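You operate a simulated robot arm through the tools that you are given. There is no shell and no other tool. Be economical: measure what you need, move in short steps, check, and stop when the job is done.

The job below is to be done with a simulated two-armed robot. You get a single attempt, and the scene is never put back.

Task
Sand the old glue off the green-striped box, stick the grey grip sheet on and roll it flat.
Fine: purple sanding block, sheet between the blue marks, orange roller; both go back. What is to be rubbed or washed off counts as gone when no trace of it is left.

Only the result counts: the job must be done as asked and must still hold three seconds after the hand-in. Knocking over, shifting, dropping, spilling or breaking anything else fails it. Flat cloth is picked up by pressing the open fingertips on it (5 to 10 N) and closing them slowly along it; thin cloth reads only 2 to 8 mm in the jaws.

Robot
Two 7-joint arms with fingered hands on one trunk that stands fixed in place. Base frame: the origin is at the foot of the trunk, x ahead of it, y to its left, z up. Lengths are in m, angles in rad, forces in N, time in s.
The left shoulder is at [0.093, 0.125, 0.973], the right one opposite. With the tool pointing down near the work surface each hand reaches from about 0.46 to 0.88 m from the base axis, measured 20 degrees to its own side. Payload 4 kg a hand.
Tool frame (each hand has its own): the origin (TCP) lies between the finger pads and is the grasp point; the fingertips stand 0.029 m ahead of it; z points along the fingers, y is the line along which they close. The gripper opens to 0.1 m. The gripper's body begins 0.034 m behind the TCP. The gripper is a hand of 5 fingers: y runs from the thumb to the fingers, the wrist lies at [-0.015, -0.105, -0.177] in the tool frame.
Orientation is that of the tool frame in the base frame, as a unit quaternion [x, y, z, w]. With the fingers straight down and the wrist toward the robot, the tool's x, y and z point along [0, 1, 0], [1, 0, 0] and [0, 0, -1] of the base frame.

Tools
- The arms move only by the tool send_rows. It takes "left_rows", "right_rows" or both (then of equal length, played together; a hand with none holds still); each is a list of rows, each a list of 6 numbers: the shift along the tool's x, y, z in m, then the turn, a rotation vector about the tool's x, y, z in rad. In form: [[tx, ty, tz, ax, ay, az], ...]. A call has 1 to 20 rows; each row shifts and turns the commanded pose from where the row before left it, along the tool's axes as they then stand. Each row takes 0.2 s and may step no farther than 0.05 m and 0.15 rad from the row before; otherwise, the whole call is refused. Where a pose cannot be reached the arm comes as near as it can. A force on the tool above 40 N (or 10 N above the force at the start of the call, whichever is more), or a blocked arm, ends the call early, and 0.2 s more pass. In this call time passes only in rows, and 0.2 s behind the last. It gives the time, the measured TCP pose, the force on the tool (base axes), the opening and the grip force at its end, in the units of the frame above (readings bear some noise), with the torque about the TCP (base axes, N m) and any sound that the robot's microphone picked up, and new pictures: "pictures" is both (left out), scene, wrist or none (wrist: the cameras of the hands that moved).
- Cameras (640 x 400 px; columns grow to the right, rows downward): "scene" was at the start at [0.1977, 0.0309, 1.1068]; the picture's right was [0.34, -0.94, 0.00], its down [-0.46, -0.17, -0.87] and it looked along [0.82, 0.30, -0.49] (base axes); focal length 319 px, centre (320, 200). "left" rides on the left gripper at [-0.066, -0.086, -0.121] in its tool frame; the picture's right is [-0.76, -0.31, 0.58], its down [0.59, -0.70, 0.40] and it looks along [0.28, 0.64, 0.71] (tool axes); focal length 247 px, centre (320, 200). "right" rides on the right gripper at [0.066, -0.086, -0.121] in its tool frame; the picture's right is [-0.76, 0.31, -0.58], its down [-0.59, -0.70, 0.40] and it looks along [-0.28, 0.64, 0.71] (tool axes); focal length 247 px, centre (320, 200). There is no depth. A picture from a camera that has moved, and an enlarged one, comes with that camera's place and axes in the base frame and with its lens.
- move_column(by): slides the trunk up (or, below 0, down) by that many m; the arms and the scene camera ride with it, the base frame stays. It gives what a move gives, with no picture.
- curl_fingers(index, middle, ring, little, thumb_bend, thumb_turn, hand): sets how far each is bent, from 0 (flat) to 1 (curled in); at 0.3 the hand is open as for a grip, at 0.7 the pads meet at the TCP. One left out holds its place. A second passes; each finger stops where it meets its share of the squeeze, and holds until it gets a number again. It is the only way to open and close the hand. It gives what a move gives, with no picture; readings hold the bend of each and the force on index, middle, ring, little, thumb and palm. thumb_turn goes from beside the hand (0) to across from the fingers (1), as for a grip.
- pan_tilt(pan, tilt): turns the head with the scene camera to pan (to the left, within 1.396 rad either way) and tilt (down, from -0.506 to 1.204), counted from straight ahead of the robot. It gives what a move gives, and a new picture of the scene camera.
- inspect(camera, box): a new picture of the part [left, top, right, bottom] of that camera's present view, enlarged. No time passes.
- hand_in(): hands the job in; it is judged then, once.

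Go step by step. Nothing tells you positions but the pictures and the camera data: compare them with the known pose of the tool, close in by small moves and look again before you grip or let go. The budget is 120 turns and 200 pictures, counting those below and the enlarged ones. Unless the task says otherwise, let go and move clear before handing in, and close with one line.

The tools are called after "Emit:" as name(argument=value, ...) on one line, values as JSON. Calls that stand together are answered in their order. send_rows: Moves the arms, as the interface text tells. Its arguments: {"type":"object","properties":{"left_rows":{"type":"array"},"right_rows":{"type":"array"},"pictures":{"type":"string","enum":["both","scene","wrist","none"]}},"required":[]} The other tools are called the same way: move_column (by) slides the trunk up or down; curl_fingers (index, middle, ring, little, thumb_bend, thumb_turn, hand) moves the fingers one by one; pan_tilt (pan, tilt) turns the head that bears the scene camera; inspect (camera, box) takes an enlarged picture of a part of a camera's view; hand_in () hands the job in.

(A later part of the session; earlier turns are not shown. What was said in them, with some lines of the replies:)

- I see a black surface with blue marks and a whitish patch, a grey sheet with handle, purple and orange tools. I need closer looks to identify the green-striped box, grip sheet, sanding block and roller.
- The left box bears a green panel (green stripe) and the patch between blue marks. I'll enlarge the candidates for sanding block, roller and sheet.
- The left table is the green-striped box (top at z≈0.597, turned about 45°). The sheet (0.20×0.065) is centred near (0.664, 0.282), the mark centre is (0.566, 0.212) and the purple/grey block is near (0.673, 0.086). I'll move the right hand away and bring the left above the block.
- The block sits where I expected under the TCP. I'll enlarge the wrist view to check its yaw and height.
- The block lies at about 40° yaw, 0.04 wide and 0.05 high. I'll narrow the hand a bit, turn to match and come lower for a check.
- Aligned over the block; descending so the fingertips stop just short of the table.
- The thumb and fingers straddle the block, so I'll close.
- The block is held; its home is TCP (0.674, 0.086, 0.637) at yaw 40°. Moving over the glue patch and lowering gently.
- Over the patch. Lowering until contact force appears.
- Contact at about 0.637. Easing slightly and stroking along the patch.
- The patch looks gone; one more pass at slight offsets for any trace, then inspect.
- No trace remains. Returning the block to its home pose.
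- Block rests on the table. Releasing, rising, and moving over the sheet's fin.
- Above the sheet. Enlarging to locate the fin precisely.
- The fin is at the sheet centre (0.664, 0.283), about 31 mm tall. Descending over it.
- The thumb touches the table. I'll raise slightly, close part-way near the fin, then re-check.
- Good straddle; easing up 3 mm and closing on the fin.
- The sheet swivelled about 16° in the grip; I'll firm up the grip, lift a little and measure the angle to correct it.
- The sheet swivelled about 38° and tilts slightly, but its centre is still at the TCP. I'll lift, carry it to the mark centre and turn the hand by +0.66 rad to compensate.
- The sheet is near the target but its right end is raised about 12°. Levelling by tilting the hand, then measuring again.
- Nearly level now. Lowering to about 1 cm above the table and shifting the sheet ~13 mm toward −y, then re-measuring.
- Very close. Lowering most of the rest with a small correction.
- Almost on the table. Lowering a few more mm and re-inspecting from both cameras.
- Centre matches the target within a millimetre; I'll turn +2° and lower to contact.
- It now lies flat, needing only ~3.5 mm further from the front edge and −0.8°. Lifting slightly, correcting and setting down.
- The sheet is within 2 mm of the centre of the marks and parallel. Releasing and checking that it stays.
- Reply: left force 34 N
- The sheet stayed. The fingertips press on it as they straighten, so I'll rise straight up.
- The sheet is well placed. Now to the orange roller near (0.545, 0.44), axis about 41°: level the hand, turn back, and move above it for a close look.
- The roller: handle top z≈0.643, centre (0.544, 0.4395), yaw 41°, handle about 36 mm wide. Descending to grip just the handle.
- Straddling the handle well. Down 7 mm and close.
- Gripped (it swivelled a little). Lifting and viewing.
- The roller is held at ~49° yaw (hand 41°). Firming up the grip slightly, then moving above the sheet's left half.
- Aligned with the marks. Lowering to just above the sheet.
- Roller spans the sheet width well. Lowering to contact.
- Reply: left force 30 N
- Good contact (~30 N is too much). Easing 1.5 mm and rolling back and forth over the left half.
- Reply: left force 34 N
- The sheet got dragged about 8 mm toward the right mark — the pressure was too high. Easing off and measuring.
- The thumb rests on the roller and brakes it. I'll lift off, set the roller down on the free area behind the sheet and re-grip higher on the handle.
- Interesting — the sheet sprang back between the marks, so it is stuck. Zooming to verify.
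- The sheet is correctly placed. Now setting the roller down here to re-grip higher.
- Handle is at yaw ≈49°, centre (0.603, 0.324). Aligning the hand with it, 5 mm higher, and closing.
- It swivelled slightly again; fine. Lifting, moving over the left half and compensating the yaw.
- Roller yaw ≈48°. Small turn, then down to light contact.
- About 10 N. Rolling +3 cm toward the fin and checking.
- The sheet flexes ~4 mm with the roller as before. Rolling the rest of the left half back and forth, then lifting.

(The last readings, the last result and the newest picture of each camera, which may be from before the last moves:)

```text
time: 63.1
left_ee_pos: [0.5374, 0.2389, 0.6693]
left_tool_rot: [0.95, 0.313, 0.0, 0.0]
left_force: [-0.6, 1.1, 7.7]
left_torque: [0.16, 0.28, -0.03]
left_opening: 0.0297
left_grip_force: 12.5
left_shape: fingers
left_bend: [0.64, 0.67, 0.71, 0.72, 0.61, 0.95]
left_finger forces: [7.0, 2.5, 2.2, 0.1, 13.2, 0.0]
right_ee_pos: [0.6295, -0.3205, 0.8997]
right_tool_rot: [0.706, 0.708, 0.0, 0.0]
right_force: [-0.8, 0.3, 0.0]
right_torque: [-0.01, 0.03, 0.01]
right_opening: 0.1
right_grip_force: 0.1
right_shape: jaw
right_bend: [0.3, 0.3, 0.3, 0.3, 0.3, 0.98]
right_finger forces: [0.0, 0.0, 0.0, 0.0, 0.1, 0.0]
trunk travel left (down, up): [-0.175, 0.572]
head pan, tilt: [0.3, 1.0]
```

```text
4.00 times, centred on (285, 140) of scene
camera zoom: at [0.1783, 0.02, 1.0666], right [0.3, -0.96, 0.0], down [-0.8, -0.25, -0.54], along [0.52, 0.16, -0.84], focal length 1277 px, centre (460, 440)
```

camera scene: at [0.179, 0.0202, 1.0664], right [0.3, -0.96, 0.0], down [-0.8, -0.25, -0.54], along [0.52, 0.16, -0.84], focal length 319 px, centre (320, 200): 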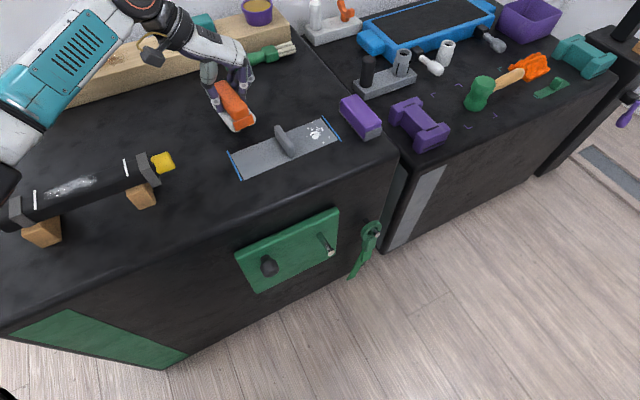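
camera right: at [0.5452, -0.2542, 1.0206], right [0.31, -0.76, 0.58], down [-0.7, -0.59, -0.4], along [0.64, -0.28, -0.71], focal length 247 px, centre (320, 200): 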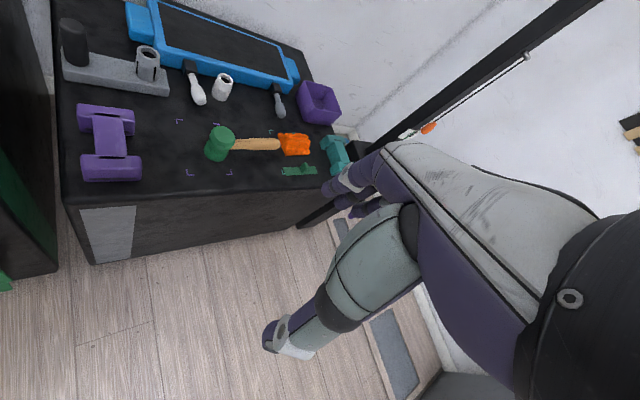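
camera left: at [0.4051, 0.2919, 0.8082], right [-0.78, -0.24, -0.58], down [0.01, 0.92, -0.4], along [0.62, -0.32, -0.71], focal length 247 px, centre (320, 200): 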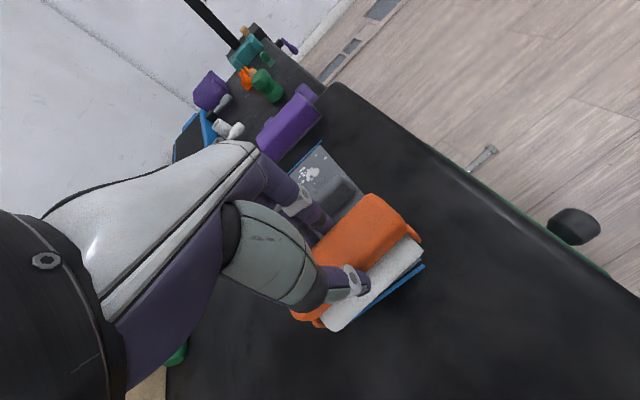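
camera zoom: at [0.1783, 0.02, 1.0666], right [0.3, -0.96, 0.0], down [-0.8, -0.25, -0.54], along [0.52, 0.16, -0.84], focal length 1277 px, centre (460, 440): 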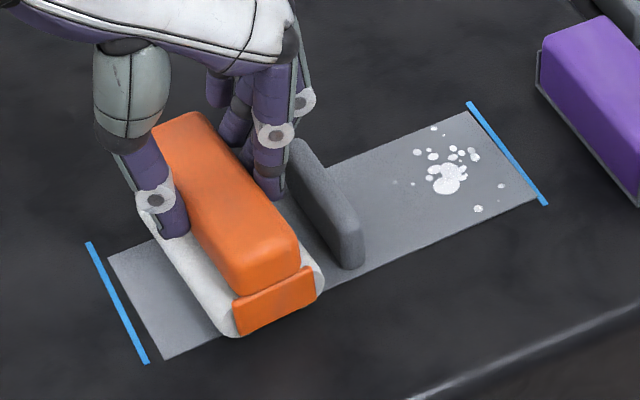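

Left half covered. One more return stroke, then lift over the fin to the right half.

Emit:
send_rows(left_rows=[[-0.002, -0.0128, 0, 0, 0, 0], [-0.002, -0.0128, 0, 0, 0, 0], [-0.002, -0.0128, 0, 0, 0, 0], [-0.002, -0.0128, 0, 0, 0, 0], [-0.002, -0.0128, 0, 0, 0, 0], [0, 0, -0.02, 0, 0, 0], [0, 0, -0.03, 0, 0, 0], [0.0052, 0.0336, 0, 0, 0, 0], [0.0052, 0.0336, 0, 0, 0, 0], [0.0052, 0.0336, 0, 0, 0, 0], [0.0052, 0.0336, 0, 0, 0, 0], [0.0052, 0.0336, 0, 0, 0, 0], [0, 0, 0.02, 0, 0, 0], [0, 0, 0.01, 0, 0, 0]], pictures="wrist")

Emit:
inspect(camera="scene", box=[210, 70, 370, 190])

```text
time: 66.1
left_ee_pos: [0.6138, 0.1652, 0.6892]
left_tool_rot: [0.95, 0.313, 0.0, 0.0]
left_force: [-0.6, 0.6, -1.1]
left_torque: [-0.03, -0.01, 0.03]
left_opening: 0.0298
left_grip_force: 11.4
left_shape: fingers
left_bend: [0.63, 0.67, 0.71, 0.72, 0.61, 0.95]
left_finger forces: [6.4, 2.6, 2.1, 0.1, 11.3, 0.0]
right_ee_pos: [0.6317, -0.3198, 0.8993]
right_tool_rot: [0.707, 0.708, 0.0, -0.001]
right_force: [0.5, 0.4, -0.4]
right_torque: [0.0, 0.01, 0.01]
right_opening: 0.0998
right_grip_force: 0.0
right_shape: jaw
right_bend: [0.3, 0.3, 0.3, 0.3, 0.3, 0.98]
right_finger forces: [0.0, 0.0, 0.1, 0.0, 0.0, 0.0]
trunk travel left (down, up): [-0.175, 0.572]
head pan, tilt: [0.3, 1.0]
camera left: at [0.5102, 0.1942, 0.809], right [-0.79, -0.2, -0.58], down [0.05, 0.92, -0.4], along [0.61, -0.35, -0.71], focal length 247 px, centre (320, 200)
```

left: 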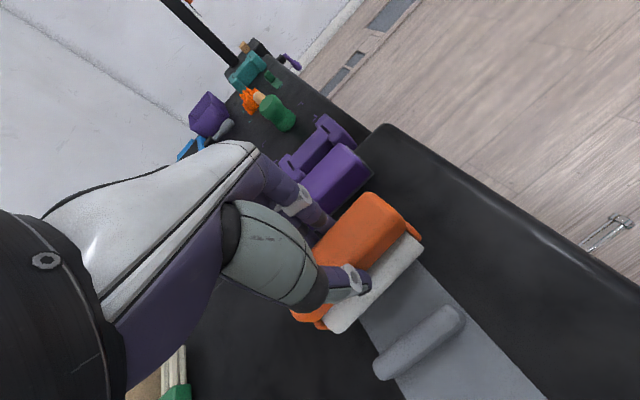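

```text
3.33 times, centred on (290, 130) of scene
camera zoom: at [0.179, 0.0203, 1.0664], right [0.3, -0.96, 0.0], down [-0.8, -0.25, -0.54], along [0.52, 0.16, -0.84], focal length 1064 px, centre (420, 433)
```

zoom: 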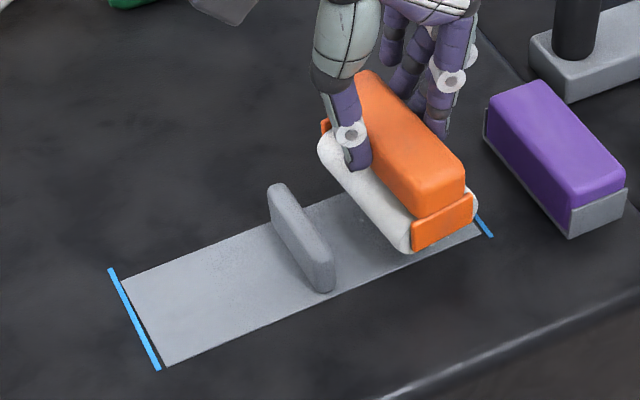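

Over the right half; the sheet held its place. Lowering to light contact and rolling with limits (fin on one side, sanding block on the other).

Emit:
send_rows(left_rows=[[0, 0, 0.01, 0, 0, 0], [0, 0, 0.007, 0, 0, 0], [0, 0, 0.0035, 0, 0, 0]], pictures="none")

```text
time: 66.9
left_ee_pos: [0.6129, 0.165, 0.6702]
left_tool_rot: [0.95, 0.313, 0.0, 0.001]
left_force: [1.5, -0.5, 5.1]
left_torque: [0.08, 0.12, -0.01]
left_opening: 0.0295
left_grip_force: 12.4
left_shape: fingers
left_bend: [0.63, 0.67, 0.71, 0.72, 0.62, 0.95]
left_finger forces: [7.3, 3.0, 2.6, 0.0, 11.4, 0.1]
right_ee_pos: [0.6301, -0.3213, 0.8989]
right_tool_rot: [0.706, 0.708, 0.0, 0.0]
right_force: [0.3, -0.2, 0.8]
right_torque: [-0.02, 0.02, 0.0]
right_opening: 0.0998
right_grip_force: 0.1
right_shape: jaw
right_bend: [0.3, 0.3, 0.3, 0.3, 0.3, 0.98]
right_finger forces: [0.0, 0.1, 0.0, 0.1, 0.1, 0.1]
trunk travel left (down, up): [-0.175, 0.572]
head pan, tilt: [0.3, 1.0]
```

Emit:
send_rows(left_rows=[[0.0015, 0.0099, 0.0007, 0, 0, 0], [-0.0015, -0.0099, 0, 0, 0, 0], [-0.0015, -0.0099, 0, 0, 0, 0], [-0.0015, -0.0099, 0, 0, 0, 0]], pictures="none")

Emit:
inspect(camera="scene", box=[210, 70, 370, 190])

```text
time: 67.9
left_ee_pos: [0.5979, 0.1788, 0.669]
left_tool_rot: [0.95, 0.313, 0.0, 0.0]
left_force: [2.6, -1.8, 13.8]
left_torque: [0.08, 0.12, 0.01]
left_opening: 0.0295
left_grip_force: 13.2
left_shape: fingers
left_bend: [0.63, 0.67, 0.71, 0.72, 0.62, 0.94]
left_finger forces: [8.3, 3.5, 2.8, 0.0, 12.5, 0.0]
right_ee_pos: [0.6295, -0.3201, 0.8989]
right_tool_rot: [0.707, 0.708, 0.0, 0.0]
right_force: [0.4, -0.4, -0.3]
right_torque: [-0.01, -0.01, -0.01]
right_opening: 0.0999
right_grip_force: 0.0
right_shape: jaw
right_bend: [0.3, 0.3, 0.3, 0.3, 0.3, 0.98]
right_finger forces: [0.0, 0.0, 0.0, 0.1, 0.0, 0.0]
trunk travel left (down, up): [-0.175, 0.572]
head pan, tilt: [0.3, 1.0]
```

```text
3.33 times, centred on (290, 130) of scene
camera zoom: at [0.178, 0.0198, 1.0668], right [0.3, -0.96, 0.0], down [-0.8, -0.25, -0.54], along [0.52, 0.16, -0.84], focal length 1064 px, centre (420, 433)
```

zoom: 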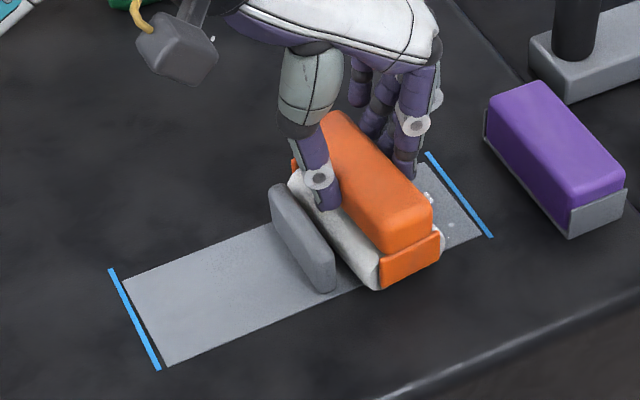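

Near the fin now. Rolling out to the right end and back twice.

Emit:
send_rows(left_rows=[[0.0014, 0.0092, 0, 0, 0, 0], [0.0014, 0.0092, 0, 0, 0, 0], [0.0014, 0.0092, 0, 0, 0, 0], [0.0014, 0.0092, 0, 0, 0, 0], [-0.0014, -0.0092, 0, 0, 0, 0], [-0.0014, -0.0092, 0, 0, 0, 0], [-0.0014, -0.0092, 0, 0, 0, 0], [-0.0014, -0.0092, 0, 0, 0, 0], [0.0014, 0.0092, 0, 0, 0, 0], [0.0014, 0.0092, 0, 0, 0, 0], [0.0014, 0.0092, 0, 0, 0, 0], [0.0014, 0.0092, 0, 0, 0, 0]], pictures="none")

Emit:
inspect(camera="scene", box=[210, 70, 370, 190])

Emit:
send_rows(left_rows=[[0, 0, -0.01, 0, 0, 0], [0, 0, -0.03, 0, 0, 0], [0, 0, -0.03, 0, 0, 0]], pictures="none")

Emit:
inspect(camera="scene", box=[210, 70, 370, 190])

```text
time: 70.5
left_ee_pos: [0.6234, 0.1523, 0.6673]
left_tool_rot: [0.95, 0.312, 0.0, 0.0]
left_force: [-2.0, 2.4, 9.9]
left_torque: [0.16, 0.19, 0.0]
left_opening: 0.0301
left_grip_force: 12.4
left_shape: fingers
left_bend: [0.64, 0.67, 0.71, 0.72, 0.61, 0.94]
left_finger forces: [6.7, 2.6, 2.0, 0.0, 13.6, 0.1]
right_ee_pos: [0.6299, -0.3194, 0.8988]
right_tool_rot: [0.706, 0.708, 0.0, 0.0]
right_force: [0.1, -0.1, 0.5]
right_torque: [0.02, -0.01, -0.02]
right_opening: 0.0998
right_grip_force: 0.0
right_shape: jaw
right_bend: [0.3, 0.3, 0.3, 0.3, 0.3, 0.98]
right_finger forces: [0.0, 0.0, 0.1, 0.0, 0.0, 0.0]
trunk travel left (down, up): [-0.175, 0.572]
head pan, tilt: [0.3, 1.0]
```

```text
3.33 times, centred on (290, 130) of scene
camera zoom: at [0.1781, 0.02, 1.0666], right [0.3, -0.96, 0.0], down [-0.8, -0.25, -0.54], along [0.52, 0.16, -0.84], focal length 1064 px, centre (420, 433)
```

zoom: 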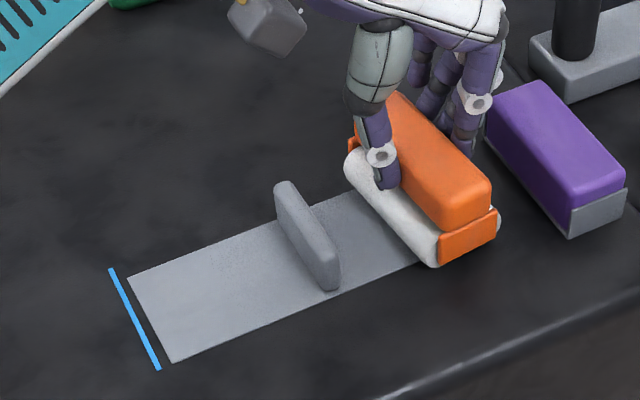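

```text
time: 71.3
left_ee_pos: [0.6251, 0.153, 0.7376]
left_tool_rot: [0.95, 0.314, 0.0, -0.001]
left_force: [0.8, 0.0, -1.2]
left_torque: [-0.02, 0.01, 0.02]
left_opening: 0.0294
left_grip_force: 11.4
left_shape: fingers
left_bend: [0.64, 0.67, 0.71, 0.72, 0.61, 0.94]
left_finger forces: [6.9, 2.6, 1.9, 0.1, 11.5, 0.0]
right_ee_pos: [0.6308, -0.3201, 0.8996]
right_tool_rot: [0.706, 0.708, 0.0, 0.0]
right_force: [-0.2, 0.2, 0.4]
right_torque: [0.0, 0.0, -0.02]
right_opening: 0.1002
right_grip_force: 0.1
right_shape: jaw
right_bend: [0.3, 0.3, 0.3, 0.3, 0.3, 0.98]
right_finger forces: [0.0, 0.1, 0.1, 0.0, 0.0, 0.1]
trunk travel left (down, up): [-0.175, 0.572]
head pan, tilt: [0.3, 1.0]
```

```text
3.33 times, centred on (290, 130) of scene
camera zoom: at [0.1789, 0.0201, 1.0664], right [0.3, -0.96, 0.0], down [-0.8, -0.25, -0.54], along [0.52, 0.16, -0.84], focal length 1064 px, centre (420, 433)
```

zoom: 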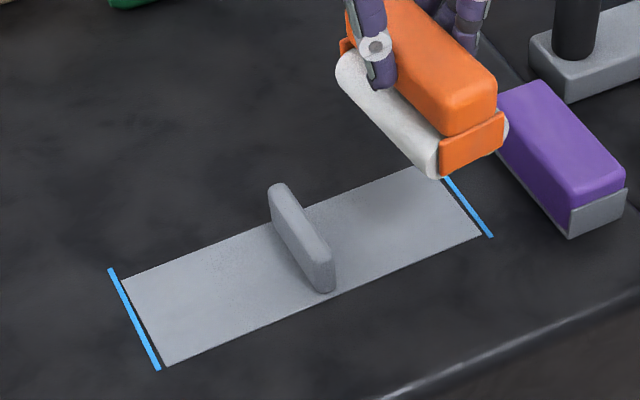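

The white bubbles are gone, so the sheet is flat, and it lies between the marks. Returning the roller to its home at (0.544, 0.4395), yaw ~41°.

Emit:
send_rows(left_rows=[[0.0157, -0.0394, 0, 0, 0, 0], [0.0157, -0.0394, 0, 0, 0, 0], [0.0157, -0.0394, 0, 0, 0, 0], [0.0157, -0.0394, 0, 0, 0, 0], [0.0157, -0.0394, 0, 0, 0, 0], [0.0157, -0.0394, 0, 0, 0, 0], [0.0157, -0.0394, 0, 0, 0, 0.07], [0, 0, 0.03, 0, 0, 0], [0, 0, 0.02, 0, 0, 0]])

Emit:
inspect(camera="scene", box=[130, 70, 230, 160])

Emit:
inspect(camera="scene", box=[220, 90, 350, 190])

```text
time: 73.3
left_ee_pos: [0.549, 0.4401, 0.6869]
left_tool_rot: [0.96, 0.28, -0.001, 0.001]
left_force: [-0.4, 0.3, -1.8]
left_torque: [0.0, -0.01, 0.01]
left_opening: 0.0296
left_grip_force: 10.9
left_shape: fingers
left_bend: [0.64, 0.67, 0.71, 0.72, 0.61, 0.94]
left_finger forces: [6.9, 2.7, 1.9, 0.1, 11.5, 0.1]
right_ee_pos: [0.6318, -0.3196, 0.8984]
right_tool_rot: [0.706, 0.708, 0.0, -0.001]
right_force: [0.1, -0.4, 0.3]
right_torque: [0.01, 0.01, -0.02]
right_opening: 0.0998
right_grip_force: 0.1
right_shape: jaw
right_bend: [0.3, 0.3, 0.3, 0.3, 0.3, 0.98]
right_finger forces: [0.0, 0.0, 0.1, 0.1, 0.0, 0.1]
trunk travel left (down, up): [-0.175, 0.572]
head pan, tilt: [0.3, 1.0]
camera scene: at [0.1791, 0.0203, 1.0664], right [0.3, -0.96, 0.0], down [-0.8, -0.25, -0.54], along [0.52, 0.16, -0.84], focal length 319 px, centre (320, 200)
camera left: at [0.4485, 0.477, 0.807], right [-0.8, -0.15, -0.58], down [0.12, 0.91, -0.4], along [0.58, -0.39, -0.71], focal length 247 px, centre (320, 200)
```

scene: 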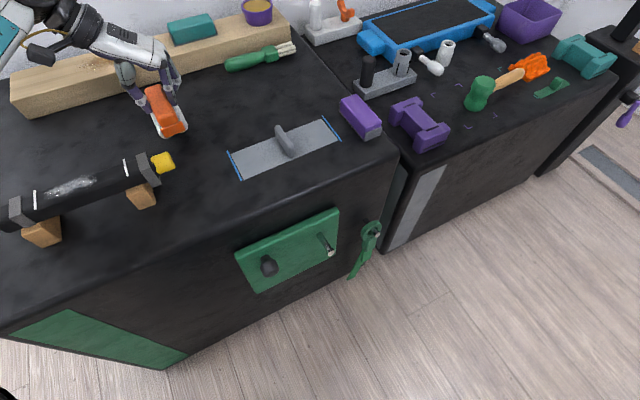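
left: 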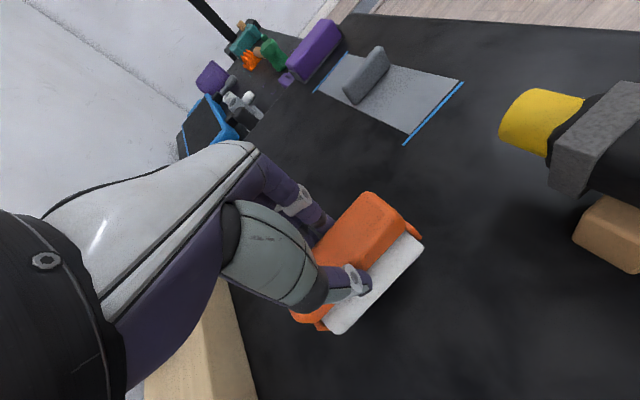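

```text
4.44 times, centred on (180, 115) of scene
camera zoom: at [0.1791, 0.0203, 1.0664], right [0.3, -0.96, 0.0], down [-0.8, -0.25, -0.54], along [0.52, 0.16, -0.84], focal length 1419 px, centre (942, 578)
```

zoom: 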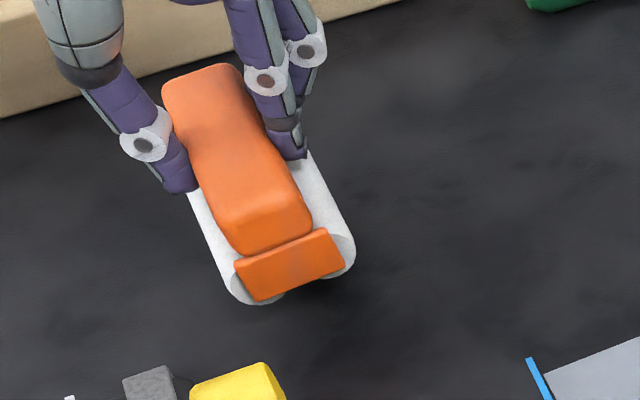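

```text
4.00 times, centred on (285, 140) of scene
camera zoom: at [0.1791, 0.0203, 1.0664], right [0.3, -0.96, 0.0], down [-0.8, -0.25, -0.54], along [0.52, 0.16, -0.84], focal length 1277 px, centre (460, 440)
```

zoom: 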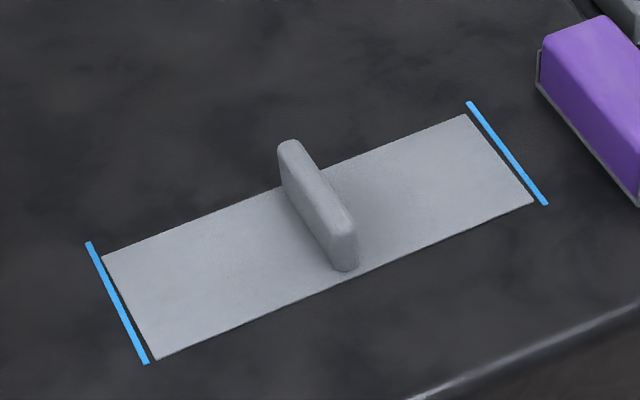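

The sheet looks clean and in place. The roller needs −7° yaw and a 4 mm shift; then lower toward the table.

Emit:
send_rows(left_rows=[[-0.0024, 0.0038, 0, 0, 0, 0.06], [0, 0, 0.008, 0, 0, 0.06], [0, 0, 0.006, 0, 0, 0]], pictures="none")

Emit:
inspect(camera="scene", box=[130, 70, 230, 160])

```text
time: 74.1
left_ee_pos: [0.5481, 0.4345, 0.6725]
left_tool_rot: [0.975, 0.222, 0.0, 0.0]
left_force: [0.4, -0.3, -2.5]
left_torque: [-0.01, -0.01, 0.01]
left_opening: 0.0295
left_grip_force: 11.9
left_shape: fingers
left_bend: [0.64, 0.67, 0.71, 0.72, 0.61, 0.94]
left_finger forces: [7.0, 2.7, 1.9, 0.0, 11.5, 0.0]
right_ee_pos: [0.6305, -0.3196, 0.8986]
right_tool_rot: [0.706, 0.708, -0.001, 0.0]
right_force: [0.0, -0.2, 0.3]
right_torque: [-0.02, 0.0, 0.0]
right_opening: 0.1
right_grip_force: 0.2
right_shape: jaw
right_bend: [0.3, 0.3, 0.3, 0.3, 0.3, 0.98]
right_finger forces: [0.1, 0.1, 0.0, 0.1, 0.0, 0.1]
trunk travel left (down, up): [-0.175, 0.572]
head pan, tilt: [0.3, 1.0]
```

```text
4.44 times, centred on (180, 115) of scene
camera zoom: at [0.179, 0.0203, 1.0664], right [0.3, -0.96, 0.0], down [-0.8, -0.25, -0.54], along [0.52, 0.16, -0.84], focal length 1419 px, centre (942, 578)
```

zoom: 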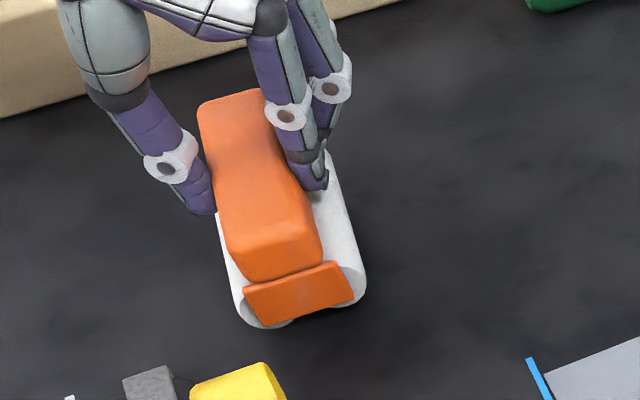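

Orientation matches the original; shifting 3.5 mm and lowering to contact.

Emit:
send_rows(left_rows=[[-0.0006, 0.0036, 0, 0, 0, 0], [0, 0, 0.003, 0, 0, 0], [0, 0, 0.002, 0, 0, 0]], pictures="none")

Emit:
inspect(camera="scene", box=[130, 70, 230, 160])

```text
time: 74.9
left_ee_pos: [0.5499, 0.4317, 0.6685]
left_tool_rot: [0.975, 0.222, -0.001, 0.0]
left_force: [0.1, -0.1, -1.9]
left_torque: [0.0, -0.01, -0.01]
left_opening: 0.0297
left_grip_force: 11.3
left_shape: fingers
left_bend: [0.64, 0.67, 0.71, 0.72, 0.61, 0.94]
left_finger forces: [7.0, 2.7, 1.9, 0.0, 11.5, 0.0]
right_ee_pos: [0.6303, -0.3213, 0.8986]
right_tool_rot: [0.706, 0.708, -0.001, 0.0]
right_force: [0.3, 0.0, -0.4]
right_torque: [0.0, 0.01, -0.03]
right_opening: 0.0998
right_grip_force: 0.1
right_shape: jaw
right_bend: [0.3, 0.3, 0.3, 0.3, 0.3, 0.98]
right_finger forces: [0.0, 0.0, 0.0, 0.0, 0.0, 0.1]
trunk travel left (down, up): [-0.175, 0.572]
head pan, tilt: [0.3, 1.0]
```

```text
4.44 times, centred on (180, 115) of scene
camera zoom: at [0.179, 0.0203, 1.0664], right [0.3, -0.96, 0.0], down [-0.8, -0.25, -0.54], along [0.52, 0.16, -0.84], focal length 1419 px, centre (942, 578)
```

zoom: 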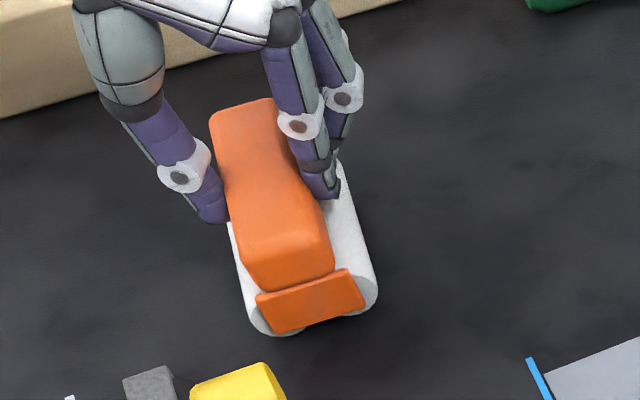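

Emit:
send_rows(left_rows=[[0, -0.001, 0.0015, 0, 0, 0], [0, 0, 0.0015, 0, 0, 0]], pictures="none")

```text
time: 75.5
left_ee_pos: [0.5488, 0.4324, 0.6674]
left_tool_rot: [0.975, 0.221, 0.001, 0.0]
left_force: [0.8, -1.4, 4.2]
left_torque: [0.1, 0.06, -0.01]
left_opening: 0.0296
left_grip_force: 12.0
left_shape: fingers
left_bend: [0.64, 0.67, 0.71, 0.72, 0.61, 0.94]
left_finger forces: [7.7, 2.9, 2.3, 0.0, 11.5, 0.0]
right_ee_pos: [0.631, -0.3194, 0.8993]
right_tool_rot: [0.706, 0.708, 0.0, 0.0]
right_force: [0.1, 0.7, 0.6]
right_torque: [0.0, 0.0, 0.01]
right_opening: 0.0996
right_grip_force: 0.0
right_shape: jaw
right_bend: [0.3, 0.3, 0.3, 0.3, 0.3, 0.98]
right_finger forces: [0.0, 0.0, 0.0, 0.1, 0.0, 0.0]
trunk travel left (down, up): [-0.175, 0.572]
head pan, tilt: [0.3, 1.0]
```

Resting on the table. Releasing, rising clear, and checking everything.

Emit:
curl_fingers(hand="left", index=0.4, middle=0.4, ring=0.4, little=0.4, thumb_bend=0.4)

Emit:
send_rows(left_rows=[[0, 0, -0.01, 0, 0, 0], [0, 0, -0.04, 0, 0, 0], [0, 0, -0.04, 0, 0, 0], [0, 0, -0.04, 0, 0, 0], [0, 0, -0.04, 0, 0, 0], [0, 0, -0.04, 0, 0, 0]])

Emit:
inspect(camera="scene", box=[130, 70, 230, 160])

Emit:
inspect(camera="scene", box=[210, 70, 400, 190])

```text
time: 76.5
left_ee_pos: [0.549, 0.4316, 0.6646]
left_tool_rot: [0.975, 0.222, -0.001, 0.001]
left_force: [0.1, 0.4, -0.5]
left_torque: [-0.02, -0.01, -0.02]
left_opening: 0.0744
left_grip_force: 0.1
left_shape: fingers
left_bend: [0.4, 0.4, 0.4, 0.4, 0.4, 0.97]
left_finger forces: [0.0, 0.0, 0.0, 0.0, 0.0, 0.0]
right_ee_pos: [0.6296, -0.3199, 0.8999]
right_tool_rot: [0.706, 0.708, -0.001, -0.001]
right_force: [-0.2, -0.3, 0.3]
right_torque: [0.0, -0.01, -0.02]
right_opening: 0.0999
right_grip_force: 0.0
right_shape: jaw
right_bend: [0.3, 0.3, 0.3, 0.3, 0.3, 0.98]
right_finger forces: [0.2, 0.0, 0.0, 0.0, 0.0, 0.1]
trunk travel left (down, up): [-0.175, 0.572]
head pan, tilt: [0.3, 1.0]
```

```text
time: 77.9
left_ee_pos: [0.5495, 0.4305, 0.8754]
left_tool_rot: [0.975, 0.221, -0.001, 0.001]
left_force: [-0.3, 0.4, -0.2]
left_torque: [-0.03, -0.03, 0.01]
left_opening: 0.0743
left_grip_force: 0.0
left_shape: fingers
left_bend: [0.4, 0.4, 0.4, 0.4, 0.4, 0.98]
left_finger forces: [0.0, 0.0, 0.1, 0.1, 0.1, 0.0]
right_ee_pos: [0.6303, -0.3196, 0.9003]
right_tool_rot: [0.707, 0.707, 0.001, 0.0]
right_force: [0.0, -0.9, 0.5]
right_torque: [0.03, 0.01, -0.01]
right_opening: 0.1001
right_grip_force: 0.0
right_shape: jaw
right_bend: [0.3, 0.3, 0.3, 0.3, 0.3, 0.98]
right_finger forces: [0.0, 0.0, 0.0, 0.0, 0.1, 0.1]
trunk travel left (down, up): [-0.175, 0.572]
head pan, tilt: [0.3, 1.0]
camera scene: at [0.1788, 0.0201, 1.0665], right [0.3, -0.96, 0.0], down [-0.8, -0.25, -0.54], along [0.52, 0.16, -0.84], focal length 319 px, centre (320, 200)
camera left: at [0.4536, 0.4805, 0.9963], right [-0.82, -0.05, -0.58], down [0.23, 0.89, -0.4], along [0.53, -0.46, -0.71], focal length 247 px, centre (320, 200)
```

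scene: 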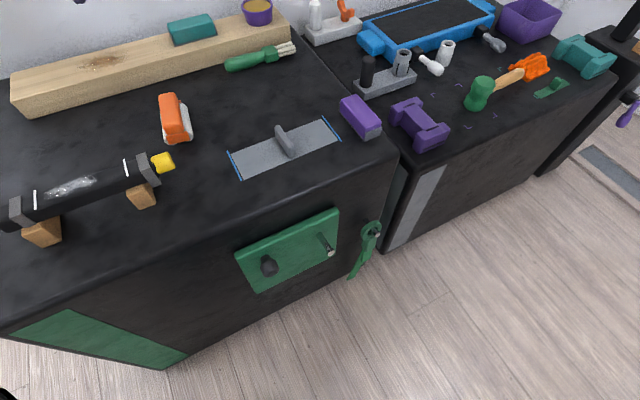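
left: 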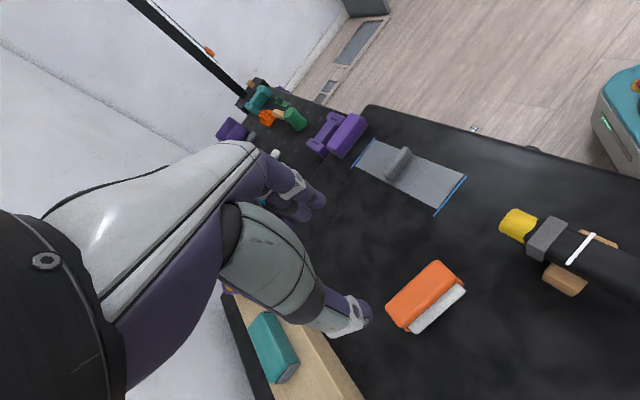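

```text
4.44 times, centred on (180, 115) of scene
camera zoom: at [0.1788, 0.0201, 1.0665], right [0.3, -0.96, 0.0], down [-0.8, -0.25, -0.54], along [0.52, 0.16, -0.84], focal length 1419 px, centre (942, 578)
```

zoom: 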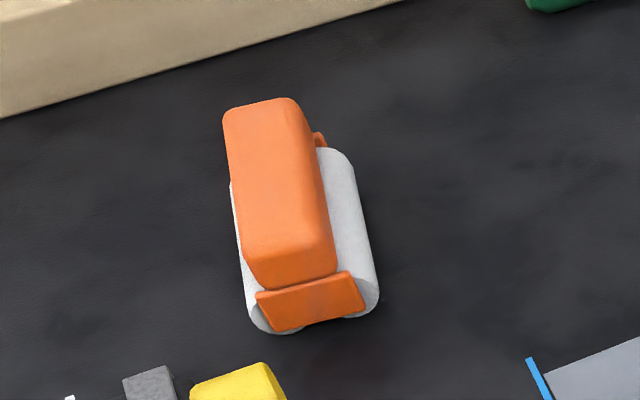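

```text
3.33 times, centred on (305, 130) of scene
camera zoom: at [0.1788, 0.0201, 1.0665], right [0.3, -0.96, 0.0], down [-0.8, -0.25, -0.54], along [0.52, 0.16, -0.84], focal length 1064 px, centre (370, 433)
```

zoom: 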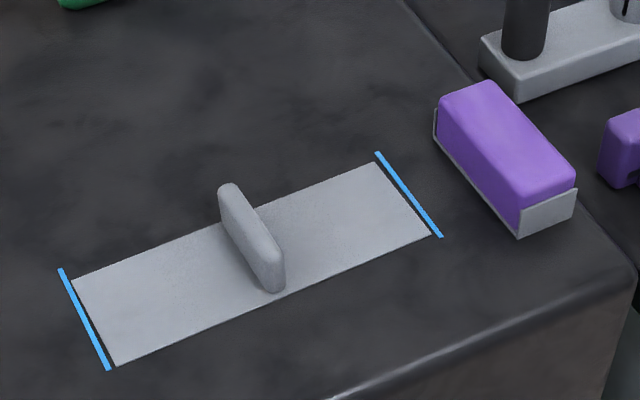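

The glue is gone, and the sheet lies flat and clean between the blue marks. The block and roller are back in their places, and both hands are clear.

Emit:
hand_in()

```text
The job is handed in.
```

I sanded the old glue off the green-striped box, stuck the grey grip sheet on between the blue marks and rolled it flat. The job is handed in. The purple block is back within about 4 mm of where it stood. The orange roller is within about 3 mm, turned roughly 5°.
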